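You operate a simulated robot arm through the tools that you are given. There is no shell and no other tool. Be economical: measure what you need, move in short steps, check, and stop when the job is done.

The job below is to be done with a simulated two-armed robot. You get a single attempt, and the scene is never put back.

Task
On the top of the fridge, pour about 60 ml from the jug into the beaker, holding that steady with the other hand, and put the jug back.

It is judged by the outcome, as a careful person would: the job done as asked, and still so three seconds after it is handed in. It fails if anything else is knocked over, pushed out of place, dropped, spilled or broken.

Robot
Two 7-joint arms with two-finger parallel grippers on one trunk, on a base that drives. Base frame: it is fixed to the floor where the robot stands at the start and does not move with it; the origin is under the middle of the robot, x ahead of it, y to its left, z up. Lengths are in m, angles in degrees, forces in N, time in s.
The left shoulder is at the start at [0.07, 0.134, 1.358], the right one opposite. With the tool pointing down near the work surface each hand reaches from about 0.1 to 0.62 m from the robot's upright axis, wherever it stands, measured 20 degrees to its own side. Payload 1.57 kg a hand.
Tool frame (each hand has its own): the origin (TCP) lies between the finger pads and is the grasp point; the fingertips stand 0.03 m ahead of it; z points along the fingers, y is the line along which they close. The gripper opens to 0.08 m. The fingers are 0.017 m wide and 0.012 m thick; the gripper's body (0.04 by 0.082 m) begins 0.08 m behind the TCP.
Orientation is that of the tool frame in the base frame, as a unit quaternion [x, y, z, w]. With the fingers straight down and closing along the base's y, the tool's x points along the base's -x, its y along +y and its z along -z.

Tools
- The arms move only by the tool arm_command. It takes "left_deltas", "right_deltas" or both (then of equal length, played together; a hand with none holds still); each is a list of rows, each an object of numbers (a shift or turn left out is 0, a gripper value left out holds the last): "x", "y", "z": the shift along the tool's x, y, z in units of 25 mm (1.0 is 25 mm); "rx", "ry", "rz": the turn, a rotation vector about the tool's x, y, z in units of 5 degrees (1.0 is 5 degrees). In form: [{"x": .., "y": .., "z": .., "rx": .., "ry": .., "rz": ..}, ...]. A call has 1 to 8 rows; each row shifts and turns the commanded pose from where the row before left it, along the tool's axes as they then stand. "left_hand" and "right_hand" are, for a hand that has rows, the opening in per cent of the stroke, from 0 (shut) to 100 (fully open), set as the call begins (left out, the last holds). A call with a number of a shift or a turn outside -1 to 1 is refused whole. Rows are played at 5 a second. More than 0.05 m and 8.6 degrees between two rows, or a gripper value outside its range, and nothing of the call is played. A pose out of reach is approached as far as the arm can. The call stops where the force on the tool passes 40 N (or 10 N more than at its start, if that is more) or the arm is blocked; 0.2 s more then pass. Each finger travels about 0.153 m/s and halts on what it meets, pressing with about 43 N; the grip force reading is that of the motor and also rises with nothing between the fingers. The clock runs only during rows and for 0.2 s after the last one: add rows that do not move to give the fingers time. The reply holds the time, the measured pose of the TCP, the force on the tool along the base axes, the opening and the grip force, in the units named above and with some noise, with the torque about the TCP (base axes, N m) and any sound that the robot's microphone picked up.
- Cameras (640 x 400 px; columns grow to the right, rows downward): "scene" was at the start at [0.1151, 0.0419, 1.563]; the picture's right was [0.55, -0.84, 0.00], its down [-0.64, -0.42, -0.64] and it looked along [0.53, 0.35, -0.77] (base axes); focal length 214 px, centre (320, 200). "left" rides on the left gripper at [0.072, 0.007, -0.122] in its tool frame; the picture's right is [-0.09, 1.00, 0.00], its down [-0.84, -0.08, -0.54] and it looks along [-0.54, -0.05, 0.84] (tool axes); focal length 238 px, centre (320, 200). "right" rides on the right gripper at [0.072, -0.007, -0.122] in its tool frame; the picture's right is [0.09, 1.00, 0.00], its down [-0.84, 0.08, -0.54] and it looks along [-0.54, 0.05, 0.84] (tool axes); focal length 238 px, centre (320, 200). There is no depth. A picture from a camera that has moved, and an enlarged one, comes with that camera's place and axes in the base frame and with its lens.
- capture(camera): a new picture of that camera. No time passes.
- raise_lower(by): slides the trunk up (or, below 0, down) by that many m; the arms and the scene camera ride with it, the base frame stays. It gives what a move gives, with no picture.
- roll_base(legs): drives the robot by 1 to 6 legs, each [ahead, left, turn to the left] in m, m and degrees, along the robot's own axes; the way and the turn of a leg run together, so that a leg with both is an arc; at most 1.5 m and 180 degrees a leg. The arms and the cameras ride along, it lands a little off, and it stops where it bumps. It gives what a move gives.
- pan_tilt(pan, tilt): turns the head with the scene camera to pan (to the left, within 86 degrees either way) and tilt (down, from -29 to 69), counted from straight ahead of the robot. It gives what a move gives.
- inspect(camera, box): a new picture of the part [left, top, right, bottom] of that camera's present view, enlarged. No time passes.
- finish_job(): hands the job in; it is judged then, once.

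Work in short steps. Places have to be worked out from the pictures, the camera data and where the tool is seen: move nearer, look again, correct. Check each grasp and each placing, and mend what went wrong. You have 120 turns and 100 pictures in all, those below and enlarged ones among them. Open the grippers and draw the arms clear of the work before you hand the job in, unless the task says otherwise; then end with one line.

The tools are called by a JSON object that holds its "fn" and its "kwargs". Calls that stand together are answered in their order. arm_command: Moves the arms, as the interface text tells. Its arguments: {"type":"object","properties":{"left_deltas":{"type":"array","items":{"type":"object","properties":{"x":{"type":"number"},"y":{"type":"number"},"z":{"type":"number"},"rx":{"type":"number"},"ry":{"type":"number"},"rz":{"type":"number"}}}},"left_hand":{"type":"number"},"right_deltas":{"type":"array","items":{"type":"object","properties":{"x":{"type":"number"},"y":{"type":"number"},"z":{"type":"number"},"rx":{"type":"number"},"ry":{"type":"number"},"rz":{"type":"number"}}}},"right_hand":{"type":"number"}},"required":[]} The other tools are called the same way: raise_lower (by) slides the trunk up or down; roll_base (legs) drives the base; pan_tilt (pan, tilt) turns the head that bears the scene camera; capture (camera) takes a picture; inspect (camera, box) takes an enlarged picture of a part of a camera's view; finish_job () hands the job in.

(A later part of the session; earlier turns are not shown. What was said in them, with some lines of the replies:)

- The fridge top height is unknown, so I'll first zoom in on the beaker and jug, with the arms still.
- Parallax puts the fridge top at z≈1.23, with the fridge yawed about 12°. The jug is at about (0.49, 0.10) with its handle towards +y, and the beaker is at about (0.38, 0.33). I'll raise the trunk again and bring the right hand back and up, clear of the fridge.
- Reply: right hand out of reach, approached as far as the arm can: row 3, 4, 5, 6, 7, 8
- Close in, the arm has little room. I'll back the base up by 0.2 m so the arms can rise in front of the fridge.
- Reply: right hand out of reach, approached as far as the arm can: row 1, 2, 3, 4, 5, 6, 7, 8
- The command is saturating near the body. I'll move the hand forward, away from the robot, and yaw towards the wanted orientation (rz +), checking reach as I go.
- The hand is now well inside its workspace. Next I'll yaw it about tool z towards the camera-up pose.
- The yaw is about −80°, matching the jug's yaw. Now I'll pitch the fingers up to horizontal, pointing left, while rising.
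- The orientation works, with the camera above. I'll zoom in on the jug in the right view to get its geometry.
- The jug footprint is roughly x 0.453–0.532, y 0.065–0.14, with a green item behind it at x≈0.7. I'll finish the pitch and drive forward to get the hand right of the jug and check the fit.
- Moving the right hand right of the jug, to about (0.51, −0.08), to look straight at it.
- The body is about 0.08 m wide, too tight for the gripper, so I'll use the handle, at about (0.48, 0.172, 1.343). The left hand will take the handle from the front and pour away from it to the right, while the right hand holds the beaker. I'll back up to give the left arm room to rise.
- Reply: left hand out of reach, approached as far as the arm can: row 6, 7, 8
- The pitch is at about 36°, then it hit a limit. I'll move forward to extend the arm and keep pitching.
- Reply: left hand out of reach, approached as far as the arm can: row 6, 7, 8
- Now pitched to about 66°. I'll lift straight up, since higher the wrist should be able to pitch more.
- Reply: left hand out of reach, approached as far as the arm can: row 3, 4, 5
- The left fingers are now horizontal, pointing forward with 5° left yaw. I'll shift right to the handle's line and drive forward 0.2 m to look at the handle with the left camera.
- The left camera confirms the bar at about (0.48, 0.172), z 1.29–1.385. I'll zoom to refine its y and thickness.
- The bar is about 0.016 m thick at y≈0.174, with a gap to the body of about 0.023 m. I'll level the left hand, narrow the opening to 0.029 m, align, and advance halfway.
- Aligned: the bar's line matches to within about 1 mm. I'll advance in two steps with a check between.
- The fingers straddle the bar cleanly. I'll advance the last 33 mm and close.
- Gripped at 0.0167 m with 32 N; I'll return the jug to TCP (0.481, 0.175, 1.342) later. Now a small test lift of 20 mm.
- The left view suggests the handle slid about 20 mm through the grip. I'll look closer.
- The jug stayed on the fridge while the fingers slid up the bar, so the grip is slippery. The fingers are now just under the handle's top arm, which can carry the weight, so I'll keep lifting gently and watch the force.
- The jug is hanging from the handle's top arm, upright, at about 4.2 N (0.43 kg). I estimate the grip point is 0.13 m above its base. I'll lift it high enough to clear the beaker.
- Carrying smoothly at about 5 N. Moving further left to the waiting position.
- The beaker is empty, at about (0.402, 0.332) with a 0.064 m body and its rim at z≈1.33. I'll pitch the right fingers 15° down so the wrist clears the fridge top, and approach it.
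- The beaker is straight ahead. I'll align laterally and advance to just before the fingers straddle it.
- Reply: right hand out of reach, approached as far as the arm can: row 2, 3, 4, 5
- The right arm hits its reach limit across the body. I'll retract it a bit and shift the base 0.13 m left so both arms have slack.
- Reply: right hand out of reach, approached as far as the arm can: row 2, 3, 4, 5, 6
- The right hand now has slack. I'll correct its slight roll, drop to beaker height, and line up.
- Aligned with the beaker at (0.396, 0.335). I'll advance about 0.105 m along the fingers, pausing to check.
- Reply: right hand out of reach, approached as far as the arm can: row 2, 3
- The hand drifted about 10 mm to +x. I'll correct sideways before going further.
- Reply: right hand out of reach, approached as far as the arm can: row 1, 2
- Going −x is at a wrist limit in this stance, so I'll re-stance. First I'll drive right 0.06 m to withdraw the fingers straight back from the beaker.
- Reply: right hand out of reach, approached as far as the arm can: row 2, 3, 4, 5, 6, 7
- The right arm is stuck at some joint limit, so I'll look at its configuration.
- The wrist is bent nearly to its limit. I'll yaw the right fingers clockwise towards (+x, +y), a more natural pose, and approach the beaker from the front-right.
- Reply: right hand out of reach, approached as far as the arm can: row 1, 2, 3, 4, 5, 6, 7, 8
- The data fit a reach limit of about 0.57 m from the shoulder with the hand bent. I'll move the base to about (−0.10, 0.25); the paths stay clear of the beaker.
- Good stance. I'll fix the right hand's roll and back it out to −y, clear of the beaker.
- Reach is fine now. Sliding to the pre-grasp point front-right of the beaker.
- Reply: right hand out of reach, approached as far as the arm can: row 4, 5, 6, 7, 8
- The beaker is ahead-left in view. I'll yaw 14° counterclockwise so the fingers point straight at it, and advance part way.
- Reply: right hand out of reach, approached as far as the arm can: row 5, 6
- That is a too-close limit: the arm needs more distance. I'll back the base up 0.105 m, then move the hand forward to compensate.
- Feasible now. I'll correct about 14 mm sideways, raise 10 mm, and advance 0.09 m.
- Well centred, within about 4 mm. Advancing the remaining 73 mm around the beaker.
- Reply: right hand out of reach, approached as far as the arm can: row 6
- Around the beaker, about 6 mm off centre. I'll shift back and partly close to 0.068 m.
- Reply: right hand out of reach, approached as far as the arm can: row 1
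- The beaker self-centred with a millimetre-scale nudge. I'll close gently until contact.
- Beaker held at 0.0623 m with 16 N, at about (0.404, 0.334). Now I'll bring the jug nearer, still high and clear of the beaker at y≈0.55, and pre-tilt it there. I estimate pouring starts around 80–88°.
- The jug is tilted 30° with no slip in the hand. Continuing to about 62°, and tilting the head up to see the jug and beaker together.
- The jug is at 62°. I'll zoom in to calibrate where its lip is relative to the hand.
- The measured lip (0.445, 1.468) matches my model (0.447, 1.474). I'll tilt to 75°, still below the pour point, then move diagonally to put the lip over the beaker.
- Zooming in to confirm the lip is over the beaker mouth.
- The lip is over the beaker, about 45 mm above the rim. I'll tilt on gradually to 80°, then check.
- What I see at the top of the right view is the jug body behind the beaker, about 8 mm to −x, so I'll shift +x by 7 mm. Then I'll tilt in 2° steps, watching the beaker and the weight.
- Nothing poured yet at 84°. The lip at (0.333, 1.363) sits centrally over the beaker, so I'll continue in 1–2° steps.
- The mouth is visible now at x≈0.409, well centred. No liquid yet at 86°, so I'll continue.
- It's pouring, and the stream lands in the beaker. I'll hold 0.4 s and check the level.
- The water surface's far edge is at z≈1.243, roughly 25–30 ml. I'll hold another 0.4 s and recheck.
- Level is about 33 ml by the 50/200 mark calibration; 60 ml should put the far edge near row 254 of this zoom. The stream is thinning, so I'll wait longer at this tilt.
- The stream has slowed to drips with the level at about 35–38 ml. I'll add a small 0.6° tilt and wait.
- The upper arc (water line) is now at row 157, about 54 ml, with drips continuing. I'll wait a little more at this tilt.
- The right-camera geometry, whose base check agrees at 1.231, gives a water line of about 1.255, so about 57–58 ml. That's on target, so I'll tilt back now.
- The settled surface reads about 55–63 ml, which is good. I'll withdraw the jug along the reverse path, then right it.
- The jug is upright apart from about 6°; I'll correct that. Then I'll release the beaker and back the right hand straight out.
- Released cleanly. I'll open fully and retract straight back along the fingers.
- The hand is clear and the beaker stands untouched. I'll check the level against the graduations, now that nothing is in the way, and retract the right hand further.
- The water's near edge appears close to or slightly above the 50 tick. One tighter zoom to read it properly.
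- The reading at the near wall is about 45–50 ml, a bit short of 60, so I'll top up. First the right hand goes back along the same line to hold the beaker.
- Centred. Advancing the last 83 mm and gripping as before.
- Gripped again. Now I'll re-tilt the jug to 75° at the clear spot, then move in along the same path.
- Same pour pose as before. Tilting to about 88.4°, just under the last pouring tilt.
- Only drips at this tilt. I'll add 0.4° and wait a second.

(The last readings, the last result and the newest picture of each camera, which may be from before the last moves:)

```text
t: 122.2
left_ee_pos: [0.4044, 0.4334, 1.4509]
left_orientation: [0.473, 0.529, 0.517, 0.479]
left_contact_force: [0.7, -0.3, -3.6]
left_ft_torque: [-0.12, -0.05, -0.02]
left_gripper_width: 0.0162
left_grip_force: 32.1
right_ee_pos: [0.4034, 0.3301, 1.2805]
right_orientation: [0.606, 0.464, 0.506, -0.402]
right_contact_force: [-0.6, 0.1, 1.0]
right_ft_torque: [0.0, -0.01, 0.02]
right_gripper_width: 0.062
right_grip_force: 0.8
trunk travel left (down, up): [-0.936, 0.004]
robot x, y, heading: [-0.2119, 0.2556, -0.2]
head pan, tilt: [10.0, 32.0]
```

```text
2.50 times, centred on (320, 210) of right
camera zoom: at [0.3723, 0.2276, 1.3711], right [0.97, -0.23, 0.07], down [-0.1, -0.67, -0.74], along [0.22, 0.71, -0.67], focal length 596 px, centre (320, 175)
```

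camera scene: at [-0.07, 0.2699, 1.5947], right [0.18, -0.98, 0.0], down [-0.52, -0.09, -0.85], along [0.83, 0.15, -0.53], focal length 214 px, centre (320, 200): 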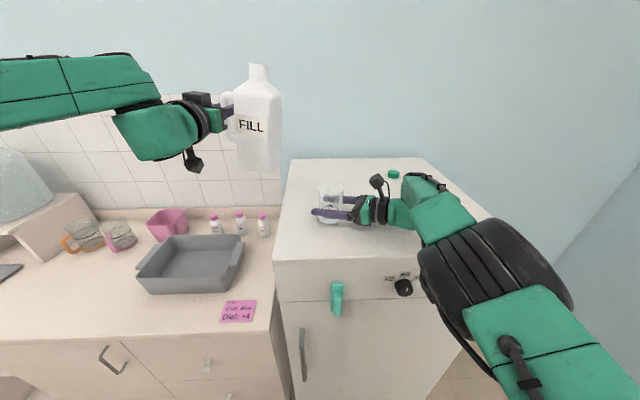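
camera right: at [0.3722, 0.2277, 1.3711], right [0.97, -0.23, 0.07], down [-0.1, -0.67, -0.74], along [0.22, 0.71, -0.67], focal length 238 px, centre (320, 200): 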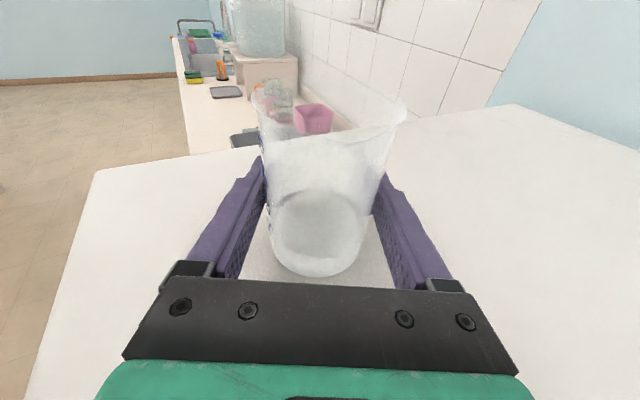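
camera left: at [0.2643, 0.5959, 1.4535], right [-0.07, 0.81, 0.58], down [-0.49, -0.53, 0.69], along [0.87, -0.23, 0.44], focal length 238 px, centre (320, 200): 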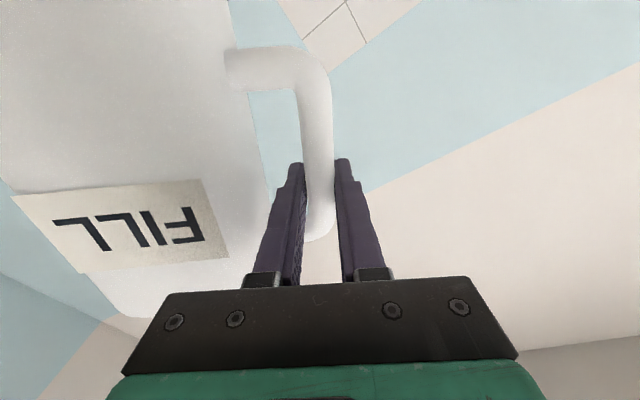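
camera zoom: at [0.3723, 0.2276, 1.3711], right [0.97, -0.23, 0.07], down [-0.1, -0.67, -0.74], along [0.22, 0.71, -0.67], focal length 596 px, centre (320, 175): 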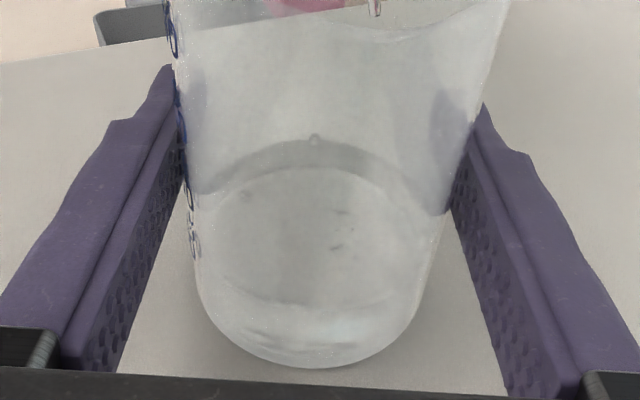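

The level rose about 4 mm (+10 ml), to roughly 57 ml. A brief further wait, then I'll tilt back.

{"fn": "arm_command", "kwargs": {"left_deltas": [{}, {}, {"rz": -0.6}, {"rz": -0.7}, {"rz": -0.7}, {"rz": -0.5}, {"rz": -0.3}, {}]}}

{"fn": "inspect", "kwargs": {"camera": "right", "box": [240, 130, 400, 290]}}

```text
t: 124.0
left_ee_pos: [0.4033, 0.4332, 1.4504]
left_orientation: [0.405, 0.583, 0.453, 0.539]
left_contact_force: [-0.6, -1.0, -3.6]
left_ft_torque: [-0.09, -0.03, -0.01]
left_gripper_width: 0.0163
left_grip_force: 31.8
right_ee_pos: [0.4033, 0.3295, 1.2792]
right_orientation: [0.607, 0.464, 0.505, -0.402]
right_contact_force: [0.5, -0.5, 0.3]
right_ft_torque: [-0.03, 0.01, 0.02]
right_gripper_width: 0.0619
right_grip_force: 0.5
trunk travel left (down, up): [-0.936, 0.004]
robot x, y, heading: [-0.2104, 0.2512, 0.2]
head pan, tilt: [10.0, 32.0]
```

```text
2.50 times, centred on (320, 210) of right
camera zoom: at [0.3723, 0.2277, 1.3711], right [0.97, -0.23, 0.07], down [-0.1, -0.67, -0.74], along [0.22, 0.71, -0.67], focal length 596 px, centre (320, 175)
```

zoom: 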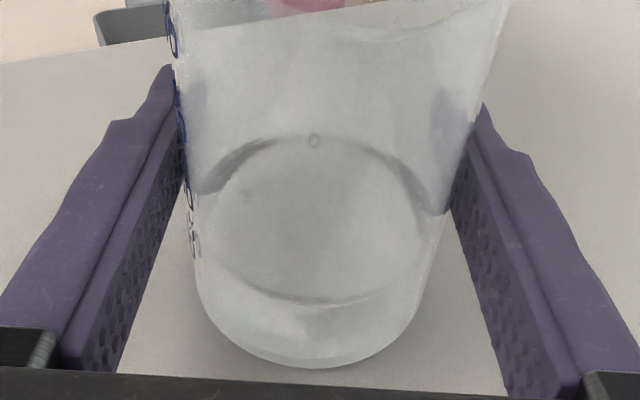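

Settled at about 60 ml (+13 ml over before). Now I'll withdraw and right the jug.

{"fn": "arm_command", "kwargs": {"left_deltas": [{"y": 0.3, "x": 0.35}, {"y": 0.5, "x": 0.58}, {"y": 0.6, "x": 0.69}, {"y": 0.6, "x": 0.69}, {"y": 0.6, "x": 0.69}, {"y": 0.54, "x": 0.63}, {"y": 0.4, "x": 0.46}, {"y": 0.3, "x": 0.34}]}}

{"fn": "arm_command", "kwargs": {"left_deltas": [{"rz": -0.6}, {"rz": -1}, {"rz": -1}, {"rz": -1}, {"rz": -1}, {"rz": -1}, {"rz": -1}, {"rz": -1}]}}

{"fn": "arm_command", "kwargs": {"left_deltas": [{"rz": -1}, {"rz": -1}, {"rz": -1}, {"rz": -1}, {"rz": -1}, {"rz": -1}, {"rz": -1}, {"rz": -0.4}]}}

{"fn": "arm_command", "kwargs": {"right_deltas": [{}, {}, {}], "right_hand": 100}}

{"fn": "arm_command", "kwargs": {"right_deltas": [{"z": -0.3}, {"z": -0.4}, {"z": -0.5}, {"z": -0.5}, {"z": -0.6}, {"z": -0.8}, {"z": -0.8}, {"z": -0.8}]}}

{"fn": "capture", "kwargs": {"camera": "scene"}}

```text
t: 125.8
left_ee_pos: [0.3941, 0.5649, 1.5153]
left_orientation: [0.404, 0.583, 0.454, 0.539]
left_contact_force: [0.3, -0.7, -3.5]
left_ft_torque: [-0.09, -0.02, 0.01]
left_gripper_width: 0.0164
left_grip_force: 31.2
right_ee_pos: [0.4028, 0.3309, 1.2798]
right_orientation: [0.607, 0.464, 0.506, -0.401]
right_contact_force: [-0.5, 1.3, -0.1]
right_ft_torque: [0.04, -0.01, -0.01]
right_gripper_width: 0.0619
right_grip_force: 24.9
trunk travel left (down, up): [-0.936, 0.004]
robot x, y, heading: [-0.2154, 0.2566, -0.0]
head pan, tilt: [10.0, 32.0]
```

```text
t: 127.6
left_ee_pos: [0.3917, 0.5648, 1.5143]
left_orientation: [0.191, 0.683, 0.254, 0.658]
left_contact_force: [-0.5, 0.6, -4.8]
left_ft_torque: [0.07, 0.01, 0.0]
left_gripper_width: 0.0165
left_grip_force: 31.3
right_ee_pos: [0.4048, 0.3305, 1.2798]
right_orientation: [0.607, 0.464, 0.505, -0.402]
right_contact_force: [-0.4, -0.1, 0.5]
right_ft_torque: [0.0, -0.04, 0.0]
right_gripper_width: 0.0619
right_grip_force: 16.6
trunk travel left (down, up): [-0.936, 0.004]
robot x, y, heading: [-0.2106, 0.2529, -0.1]
head pan, tilt: [10.0, 32.0]
```

```text
t: 129.4
left_ee_pos: [0.3925, 0.5663, 1.5131]
left_orientation: [-0.035, 0.708, 0.032, 0.705]
left_contact_force: [-1.1, 0.1, -3.5]
left_ft_torque: [0.26, 0.05, 0.02]
left_gripper_width: 0.0165
left_grip_force: 31.8
right_ee_pos: [0.4038, 0.3317, 1.2778]
right_orientation: [0.607, 0.464, 0.505, -0.402]
right_contact_force: [-1.0, 0.2, 0.0]
right_ft_torque: [-0.02, -0.03, 0.01]
right_gripper_width: 0.062
right_grip_force: 16.0
trunk travel left (down, up): [-0.936, 0.004]
robot x, y, heading: [-0.2121, 0.2538, 0.2]
head pan, tilt: [10.0, 32.0]
```

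```text
t: 130.2
left_ee_pos: [0.3924, 0.5651, 1.5145]
left_orientation: [-0.034, 0.709, 0.032, 0.704]
left_contact_force: [-0.4, 0.1, -4.7]
left_ft_torque: [0.28, 0.03, -0.03]
left_gripper_width: 0.0166
left_grip_force: 31.3
right_ee_pos: [0.4035, 0.331, 1.2797]
right_orientation: [0.607, 0.464, 0.505, -0.402]
right_contact_force: [0.6, -0.8, 0.0]
right_ft_torque: [-0.01, 0.01, 0.0]
right_gripper_width: 0.08
right_grip_force: 0.2
trunk travel left (down, up): [-0.936, 0.004]
robot x, y, heading: [-0.2157, 0.2497, 0.2]
head pan, tilt: [10.0, 32.0]
```

```text
t: 132.0
left_ee_pos: [0.3925, 0.5651, 1.5142]
left_orientation: [-0.034, 0.709, 0.032, 0.704]
left_contact_force: [-0.6, -0.1, -4.5]
left_ft_torque: [0.28, 0.04, 0.04]
left_gripper_width: 0.0165
left_grip_force: 31.3
right_ee_pos: [0.3757, 0.2168, 1.3009]
right_orientation: [0.607, 0.463, 0.506, -0.401]
right_contact_force: [0.3, 0.1, 0.7]
right_ft_torque: [-0.01, 0.01, -0.05]
right_gripper_width: 0.0797
right_grip_force: 0.1
trunk travel left (down, up): [-0.936, 0.004]
robot x, y, heading: [-0.2077, 0.254, -0.1]
head pan, tilt: [10.0, 32.0]
```

```text
14 pictures are left
camera scene: at [-0.0701, 0.2691, 1.5947], right [0.18, -0.98, 0.0], down [-0.52, -0.09, -0.85], along [0.83, 0.15, -0.53], focal length 214 px, centre (320, 200)
```

scene: 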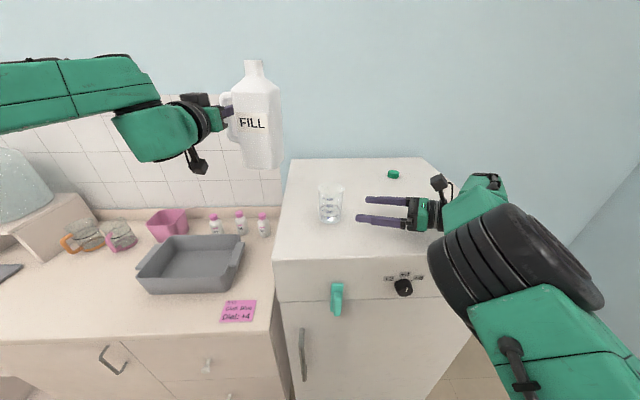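

The beaker stands free with its water, and nothing is disturbed. I'll retract the right hand further, then drive back to the stance used for the original grasp, about (−0.148, 0.003).

{"fn": "arm_command", "kwargs": {"right_deltas": [{"z": -0.8}, {"z": -0.8}, {"z": -0.8}, {"z": -0.8}, {"z": -0.8}, {"z": -0.8}, {"z": -0.8}]}}

{"fn": "roll_base", "kwargs": {"legs": [[0, -0.125, 0], [0.06, -0.125, 0]]}}

{"fn": "capture", "kwargs": {"camera": "scene"}}

```text
t: 133.6
left_ee_pos: [0.3926, 0.5644, 1.5139]
left_orientation: [-0.033, 0.708, 0.032, 0.705]
left_contact_force: [-0.5, 0.1, -3.8]
left_ft_torque: [0.26, 0.02, 0.0]
left_gripper_width: 0.0161
left_grip_force: 31.8
right_ee_pos: [0.3422, 0.0833, 1.323]
right_orientation: [0.607, 0.463, 0.506, -0.401]
right_contact_force: [-1.0, 1.1, -0.8]
right_ft_torque: [-0.01, 0.01, 0.0]
right_gripper_width: 0.0802
right_grip_force: 0.1
trunk travel left (down, up): [-0.936, 0.004]
robot x, y, heading: [-0.2139, 0.2545, 0.1]
head pan, tilt: [10.0, 32.0]
```

```text
t: 135.8
left_ee_pos: [0.451, 0.3172, 1.5139]
left_orientation: [-0.035, 0.708, 0.032, 0.705]
left_contact_force: [-0.1, 0.3, -3.2]
left_ft_torque: [0.27, 0.03, -0.04]
left_gripper_width: 0.0163
left_grip_force: 31.4
right_ee_pos: [0.4028, -0.1638, 1.3232]
right_orientation: [0.607, 0.465, 0.505, -0.4]
right_contact_force: [0.0, 0.3, 0.2]
right_ft_torque: [-0.03, -0.01, -0.03]
right_gripper_width: 0.0799
right_grip_force: 0.1
trunk travel left (down, up): [-0.936, 0.004]
robot x, y, heading: [-0.1469, -0.0007, 0.3]
head pan, tilt: [10.0, 32.0]
```

```text
13 pictures are left
camera scene: at [-0.0112, 0.0214, 1.5949], right [0.18, -0.98, 0.0], down [-0.52, -0.1, -0.85], along [0.83, 0.15, -0.53], focal length 214 px, centre (320, 200)
```

scene: 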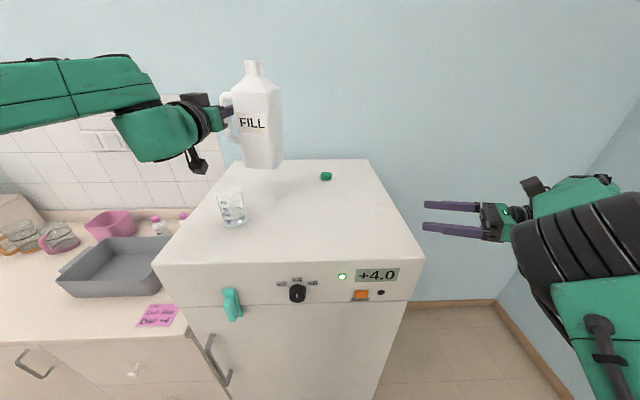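

All clear. Moving the jug to above its original spot.

{"fn": "arm_command", "kwargs": {"left_deltas": [{"y": -0.5, "z": 0.05}, {"y": -0.8, "z": 0.1}, {"y": -0.9, "z": 0.13}, {"y": -0.9, "z": 0.13}, {"y": -0.9, "z": 0.13}, {"y": -0.8, "z": 0.1}, {"y": -0.6, "z": 0.04}, {"y": -0.36}]}}

{"fn": "arm_command", "kwargs": {"left_deltas": [{"x": 0.5}, {"x": 0.9}, {"x": 0.9}, {"x": 0.9}, {"x": 0.8}, {"x": 0.6}, {"x": 0.4}, {}]}}

{"fn": "capture", "kwargs": {"camera": "scene"}}

```text
t: 137.6
left_ee_pos: [0.4846, 0.1722, 1.5134]
left_orientation: [-0.034, 0.709, 0.033, 0.704]
left_contact_force: [0.7, 1.6, -4.5]
left_ft_torque: [0.3, 0.02, 0.01]
left_gripper_width: 0.0164
left_grip_force: 32.1
right_ee_pos: [0.4049, -0.1664, 1.3215]
right_orientation: [0.606, 0.464, 0.506, -0.402]
right_contact_force: [0.5, 0.3, 0.6]
right_ft_torque: [-0.01, 0.03, 0.03]
right_gripper_width: 0.0803
right_grip_force: 0.1
trunk travel left (down, up): [-0.936, 0.004]
robot x, y, heading: [-0.1506, 0.0002, 0.4]
head pan, tilt: [10.0, 32.0]
```

```text
t: 139.4
left_ee_pos: [0.4841, 0.1721, 1.3886]
left_orientation: [-0.034, 0.709, 0.033, 0.704]
left_contact_force: [-0.2, 0.0, -4.3]
left_ft_torque: [0.29, 0.0, -0.02]
left_gripper_width: 0.0165
left_grip_force: 31.3
right_ee_pos: [0.4039, -0.1673, 1.3227]
right_orientation: [0.606, 0.465, 0.505, -0.403]
right_contact_force: [0.3, 0.8, -0.3]
right_ft_torque: [0.02, 0.01, -0.03]
right_gripper_width: 0.0798
right_grip_force: 0.1
trunk travel left (down, up): [-0.936, 0.004]
robot x, y, heading: [-0.1518, 0.0019, 0.1]
head pan, tilt: [10.0, 32.0]
```

```text
12 pictures are left
camera scene: at [-0.0086, 0.0181, 1.5947], right [0.18, -0.98, 0.0], down [-0.52, -0.09, -0.85], along [0.83, 0.15, -0.53], focal length 214 px, centre (320, 200)
```

scene: 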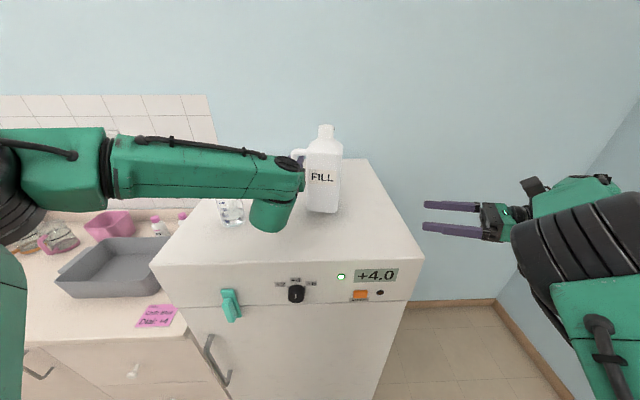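

Just above the place. I'll nudge 3 mm back into position and lower slowly, watching the force.

{"fn": "arm_command", "kwargs": {"left_deltas": [{"y": 0.11, "z": -0.11}, {"x": 0.2}, {"x": 0.2}, {"x": 0.2}, {"x": 0.15}, {}]}}

{"fn": "arm_command", "kwargs": {"left_deltas": [{"x": 0.1}, {"x": 0.08}, {}]}}

{"fn": "arm_command", "kwargs": {"left_deltas": [{"x": 0.08}, {}]}}

```text
t: 140.8
left_ee_pos: [0.4802, 0.1748, 1.37]
left_orientation: [-0.035, 0.709, 0.034, 0.704]
left_contact_force: [-0.1, -0.4, -5.1]
left_ft_torque: [0.28, 0.01, 0.02]
left_gripper_width: 0.0166
left_grip_force: 32.0
right_ee_pos: [0.4053, -0.166, 1.3207]
right_orientation: [0.607, 0.464, 0.506, -0.402]
right_contact_force: [0.0, 0.5, 0.0]
right_ft_torque: [-0.03, 0.04, 0.0]
right_gripper_width: 0.0799
right_grip_force: 0.0
trunk travel left (down, up): [-0.936, 0.004]
robot x, y, heading: [-0.1462, -0.0015, 0.3]
head pan, tilt: [10.0, 32.0]
```

```text
t: 141.6
left_ee_pos: [0.4799, 0.1753, 1.366]
left_orientation: [-0.034, 0.709, 0.033, 0.704]
left_contact_force: [-0.6, 0.3, -5.1]
left_ft_torque: [0.29, 0.03, 0.01]
left_gripper_width: 0.0166
left_grip_force: 31.6
right_ee_pos: [0.4042, -0.1658, 1.3222]
right_orientation: [0.606, 0.464, 0.506, -0.403]
right_contact_force: [0.3, 0.1, 0.2]
right_ft_torque: [0.01, 0.01, -0.01]
right_gripper_width: 0.08
right_grip_force: 0.1
trunk travel left (down, up): [-0.936, 0.004]
robot x, y, heading: [-0.1479, 0.0012, 0.1]
head pan, tilt: [10.0, 32.0]
```

```text
t: 142.2
left_ee_pos: [0.4793, 0.1746, 1.3641]
left_orientation: [-0.035, 0.708, 0.033, 0.704]
left_contact_force: [-0.2, 0.7, -4.2]
left_ft_torque: [0.32, 0.02, 0.0]
left_gripper_width: 0.0163
left_grip_force: 31.3
right_ee_pos: [0.4058, -0.1661, 1.3223]
right_orientation: [0.608, 0.464, 0.505, -0.401]
right_contact_force: [-0.7, 0.2, -0.9]
right_ft_torque: [-0.02, 0.02, 0.04]
right_gripper_width: 0.08
right_grip_force: 0.1
trunk travel left (down, up): [-0.936, 0.004]
robot x, y, heading: [-0.1501, 0.0027, 0.1]
head pan, tilt: [10.0, 32.0]
```

Still carrying full weight. Lowering in 1–2 mm steps.

{"fn": "arm_command", "kwargs": {"left_deltas": [{"x": 0.08}, {}]}}

{"fn": "arm_command", "kwargs": {"left_deltas": [{"x": 0.06}, {}]}}

{"fn": "inspect", "kwargs": {"camera": "scene", "box": [270, 110, 370, 240]}}

```text
t: 142.8
left_ee_pos: [0.4792, 0.1746, 1.3637]
left_orientation: [-0.034, 0.708, 0.032, 0.705]
left_contact_force: [0.7, 0.9, 1.1]
left_ft_torque: [-0.04, -0.02, 0.04]
left_gripper_width: 0.0164
left_grip_force: 31.6
right_ee_pos: [0.4031, -0.167, 1.3236]
right_orientation: [0.607, 0.464, 0.506, -0.401]
right_contact_force: [0.4, -0.7, -0.3]
right_ft_torque: [0.02, -0.01, -0.05]
right_gripper_width: 0.0799
right_grip_force: 0.0
trunk travel left (down, up): [-0.936, 0.004]
robot x, y, heading: [-0.1491, -0.0011, 0.4]
head pan, tilt: [10.0, 32.0]
```

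```text
t: 143.4
left_ee_pos: [0.479, 0.1758, 1.3609]
left_orientation: [-0.036, 0.708, 0.033, 0.705]
left_contact_force: [0.1, 2.3, 3.8]
left_ft_torque: [-0.23, -0.1, 0.05]
left_gripper_width: 0.0164
left_grip_force: 32.0
right_ee_pos: [0.4041, -0.166, 1.3224]
right_orientation: [0.607, 0.464, 0.506, -0.401]
right_contact_force: [-0.1, 0.1, -0.6]
right_ft_torque: [0.06, 0.0, 0.02]
right_gripper_width: 0.0798
right_grip_force: 0.0
trunk travel left (down, up): [-0.936, 0.004]
robot x, y, heading: [-0.151, 0.0023, 0.2]
head pan, tilt: [10.0, 32.0]
```

```text
3.08 times, centred on (320, 175) of scene
camera zoom: at [-0.0102, 0.0192, 1.5949], right [0.18, -0.98, 0.0], down [-0.52, -0.09, -0.85], along [0.83, 0.15, -0.53], focal length 660 px, centre (320, 277)
```

zoom: 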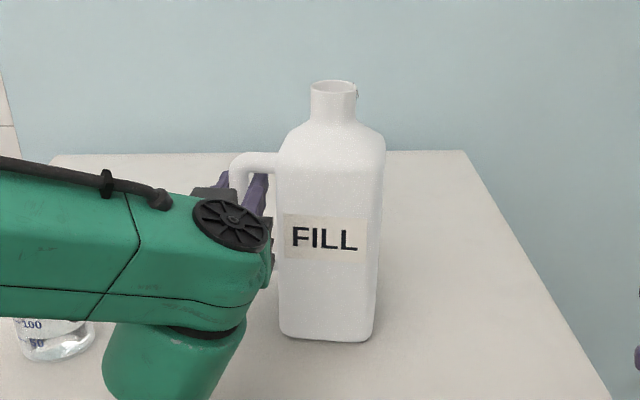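

Contact made: the jug stands on the fridge. I'll relieve about 1 mm and open to 0.029 m, so the inner finger stays off the body.

{"fn": "arm_command", "kwargs": {"left_deltas": [{"x": -0.05}, {}]}}

{"fn": "arm_command", "kwargs": {"left_deltas": [{}, {}, {}], "left_hand": 36}}

{"fn": "capture", "kwargs": {"camera": "left"}}

```text
t: 144.0
left_ee_pos: [0.4782, 0.1757, 1.3636]
left_orientation: [-0.035, 0.708, 0.033, 0.704]
left_contact_force: [-0.4, 2.0, 0.9]
left_ft_torque: [-0.05, -0.13, 0.07]
left_gripper_width: 0.0166
left_grip_force: 31.7
right_ee_pos: [0.4041, -0.1667, 1.3222]
right_orientation: [0.607, 0.464, 0.505, -0.401]
right_contact_force: [-0.3, 0.9, 0.6]
right_ft_torque: [0.02, 0.01, -0.01]
right_gripper_width: 0.0797
right_grip_force: 0.1
trunk travel left (down, up): [-0.936, 0.004]
robot x, y, heading: [-0.148, 0.0013, 0.3]
head pan, tilt: [10.0, 32.0]
```

```text
t: 144.8
left_ee_pos: [0.4788, 0.1755, 1.3631]
left_orientation: [-0.034, 0.708, 0.032, 0.704]
left_contact_force: [0.3, 0.5, -0.3]
left_ft_torque: [0.0, 0.0, -0.03]
left_gripper_width: 0.0286
left_grip_force: 0.0
right_ee_pos: [0.4032, -0.1666, 1.3241]
right_orientation: [0.606, 0.465, 0.505, -0.402]
right_contact_force: [-0.3, 1.0, 0.3]
right_ft_torque: [0.03, 0.0, 0.02]
right_gripper_width: 0.0803
right_grip_force: 0.2
trunk travel left (down, up): [-0.936, 0.004]
robot x, y, heading: [-0.1467, 0.0019, 0.1]
head pan, tilt: [10.0, 32.0]
```

```text
10 pictures are left
camera left: at [0.3566, 0.1711, 1.2894], right [-0.09, 0.99, 0.09], down [-0.53, -0.13, 0.84], along [0.84, 0.03, 0.54], focal length 238 px, centre (320, 200)
```

left: 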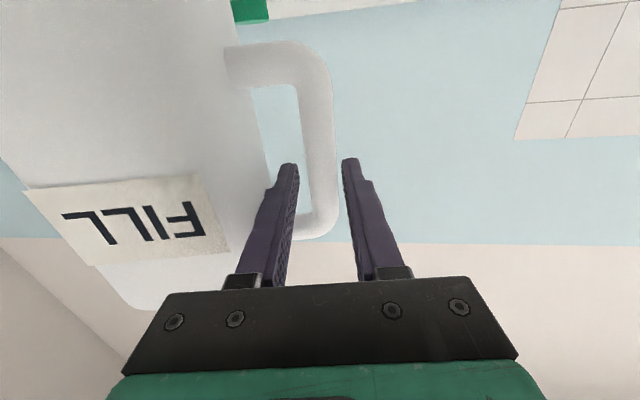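

Released with all forces zero. I'll drop 6 mm off the handle's top arm, then back straight out.

{"fn": "arm_command", "kwargs": {"left_deltas": [{"x": 0.25}, {"z": -0.4}, {"z": -0.5}, {"z": -0.5}, {"z": -0.6}, {"z": -0.7}, {"z": -0.7}, {"z": -0.7}]}}

{"fn": "capture", "kwargs": {"camera": "left"}}

```text
t: 146.6
left_ee_pos: [0.3777, 0.1664, 1.3557]
left_orientation: [-0.033, 0.708, 0.032, 0.705]
left_contact_force: [-0.1, 0.4, 0.6]
left_ft_torque: [-0.02, -0.01, 0.01]
left_gripper_width: 0.0288
left_grip_force: 0.0
right_ee_pos: [0.4021, -0.1672, 1.323]
right_orientation: [0.606, 0.465, 0.505, -0.402]
right_contact_force: [-0.5, -0.2, -0.1]
right_ft_torque: [-0.01, 0.02, -0.02]
right_gripper_width: 0.0799
right_grip_force: 0.0
trunk travel left (down, up): [-0.936, 0.004]
robot x, y, heading: [-0.1488, 0.0026, 0.2]
head pan, tilt: [10.0, 32.0]
```

```text
9 pictures are left
camera left: at [0.2548, 0.1624, 1.2836], right [-0.09, 0.99, 0.09], down [-0.53, -0.13, 0.84], along [0.84, 0.03, 0.54], focal length 238 px, centre (320, 200)
```

left: 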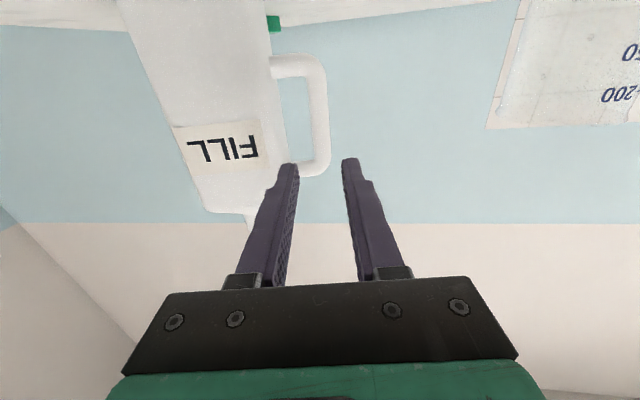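

Clear of the jug. Opening the left gripper and backing the robot straight away.

{"fn": "arm_command", "kwargs": {"left_deltas": [{"z": -0.5}, {"z": -0.5}, {}], "left_hand": 100}}

{"fn": "roll_base", "kwargs": {"legs": [[-0.25, 0, 0]]}}

{"fn": "capture", "kwargs": {"camera": "scene"}}

```text
t: 147.4
left_ee_pos: [0.3517, 0.1634, 1.3559]
left_orientation: [-0.035, 0.708, 0.033, 0.705]
left_contact_force: [-0.3, 0.6, 0.1]
left_ft_torque: [0.01, -0.03, 0.0]
left_gripper_width: 0.0801
left_grip_force: 0.1
right_ee_pos: [0.405, -0.1668, 1.321]
right_orientation: [0.607, 0.464, 0.505, -0.401]
right_contact_force: [0.5, 0.6, 0.5]
right_ft_torque: [-0.01, -0.01, 0.0]
right_gripper_width: 0.0797
right_grip_force: 0.0
trunk travel left (down, up): [-0.936, 0.004]
robot x, y, heading: [-0.1483, 0.0015, 0.2]
head pan, tilt: [10.0, 32.0]
```

```text
t: 149.3
left_ee_pos: [0.1048, 0.1618, 1.3554]
left_orientation: [-0.035, 0.709, 0.034, 0.703]
left_contact_force: [0.3, -0.1, 0.4]
left_ft_torque: [-0.01, 0.0, 0.01]
left_gripper_width: 0.0798
left_grip_force: 0.1
right_ee_pos: [0.1564, -0.167, 1.32]
right_orientation: [0.607, 0.464, 0.504, -0.402]
right_contact_force: [0.3, 0.2, 0.3]
right_ft_torque: [0.0, 0.01, -0.01]
right_gripper_width: 0.0802
right_grip_force: 0.1
trunk travel left (down, up): [-0.936, 0.004]
robot x, y, heading: [-0.4008, -0.0005, 0.1]
head pan, tilt: [10.0, 32.0]
```

```text
8 pictures are left
camera scene: at [-0.2554, 0.0169, 1.5943], right [0.18, -0.98, 0.0], down [-0.52, -0.09, -0.85], along [0.83, 0.15, -0.53], focal length 214 px, centre (320, 200)
```

scene: 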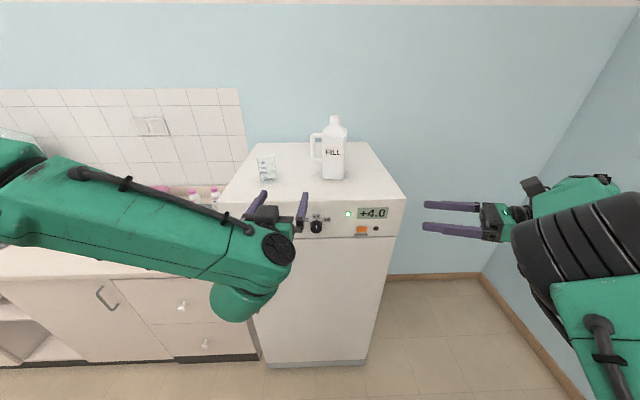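

Both arms are clear, the jug is back upright in its place, and the beaker is standing. One last zoom on both objects.

{"fn": "inspect", "kwargs": {"camera": "scene", "box": [235, 105, 375, 200]}}

{"fn": "inspect", "kwargs": {"camera": "scene", "box": [253, 148, 281, 184]}}

```text
4.21 times, centred on (305, 152) of scene
camera zoom: at [-0.2554, 0.0169, 1.5943], right [0.18, -0.98, 0.0], down [-0.52, -0.09, -0.85], along [0.83, 0.15, -0.53], focal length 903 px, centre (383, 400)
```

zoom: 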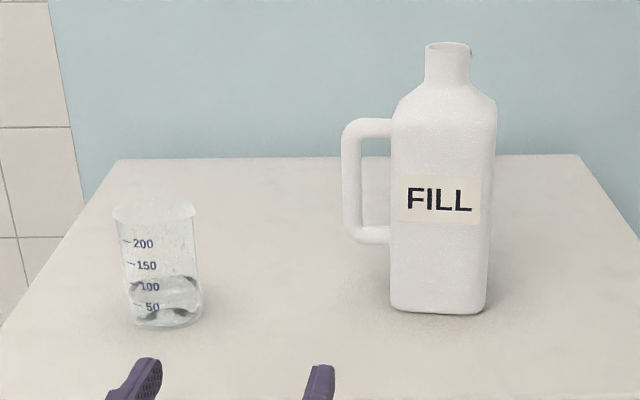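

```text
11.11 times, centred on (267, 166) of scene
camera zoom: at [-0.2554, 0.0169, 1.5943], right [0.18, -0.98, 0.0], down [-0.52, -0.09, -0.85], along [0.83, 0.15, -0.53], focal length 2383 px, centre (909, 578)
```

zoom: 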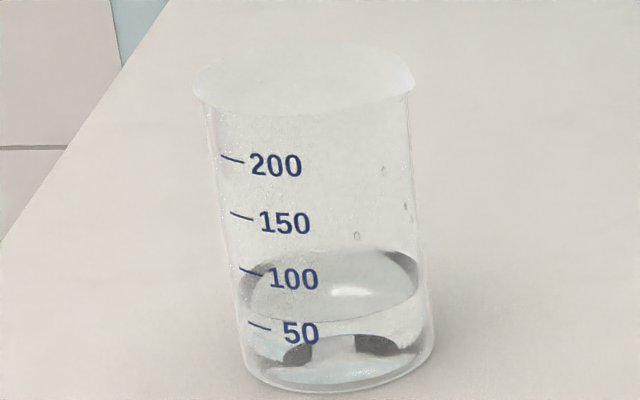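

The water line sits a little above the 50 mark, about 60 ml. Nothing is spilled and everything stands in place, so I'm handing the job in.

{"fn": "finish_job", "kwargs": {}}

```text
The job is handed in.
```

I poured about 60 ml from the jug into the beaker (it reads just above the 50 mark), held it steady with the other hand, and put the jug back in its place with no spills seen.
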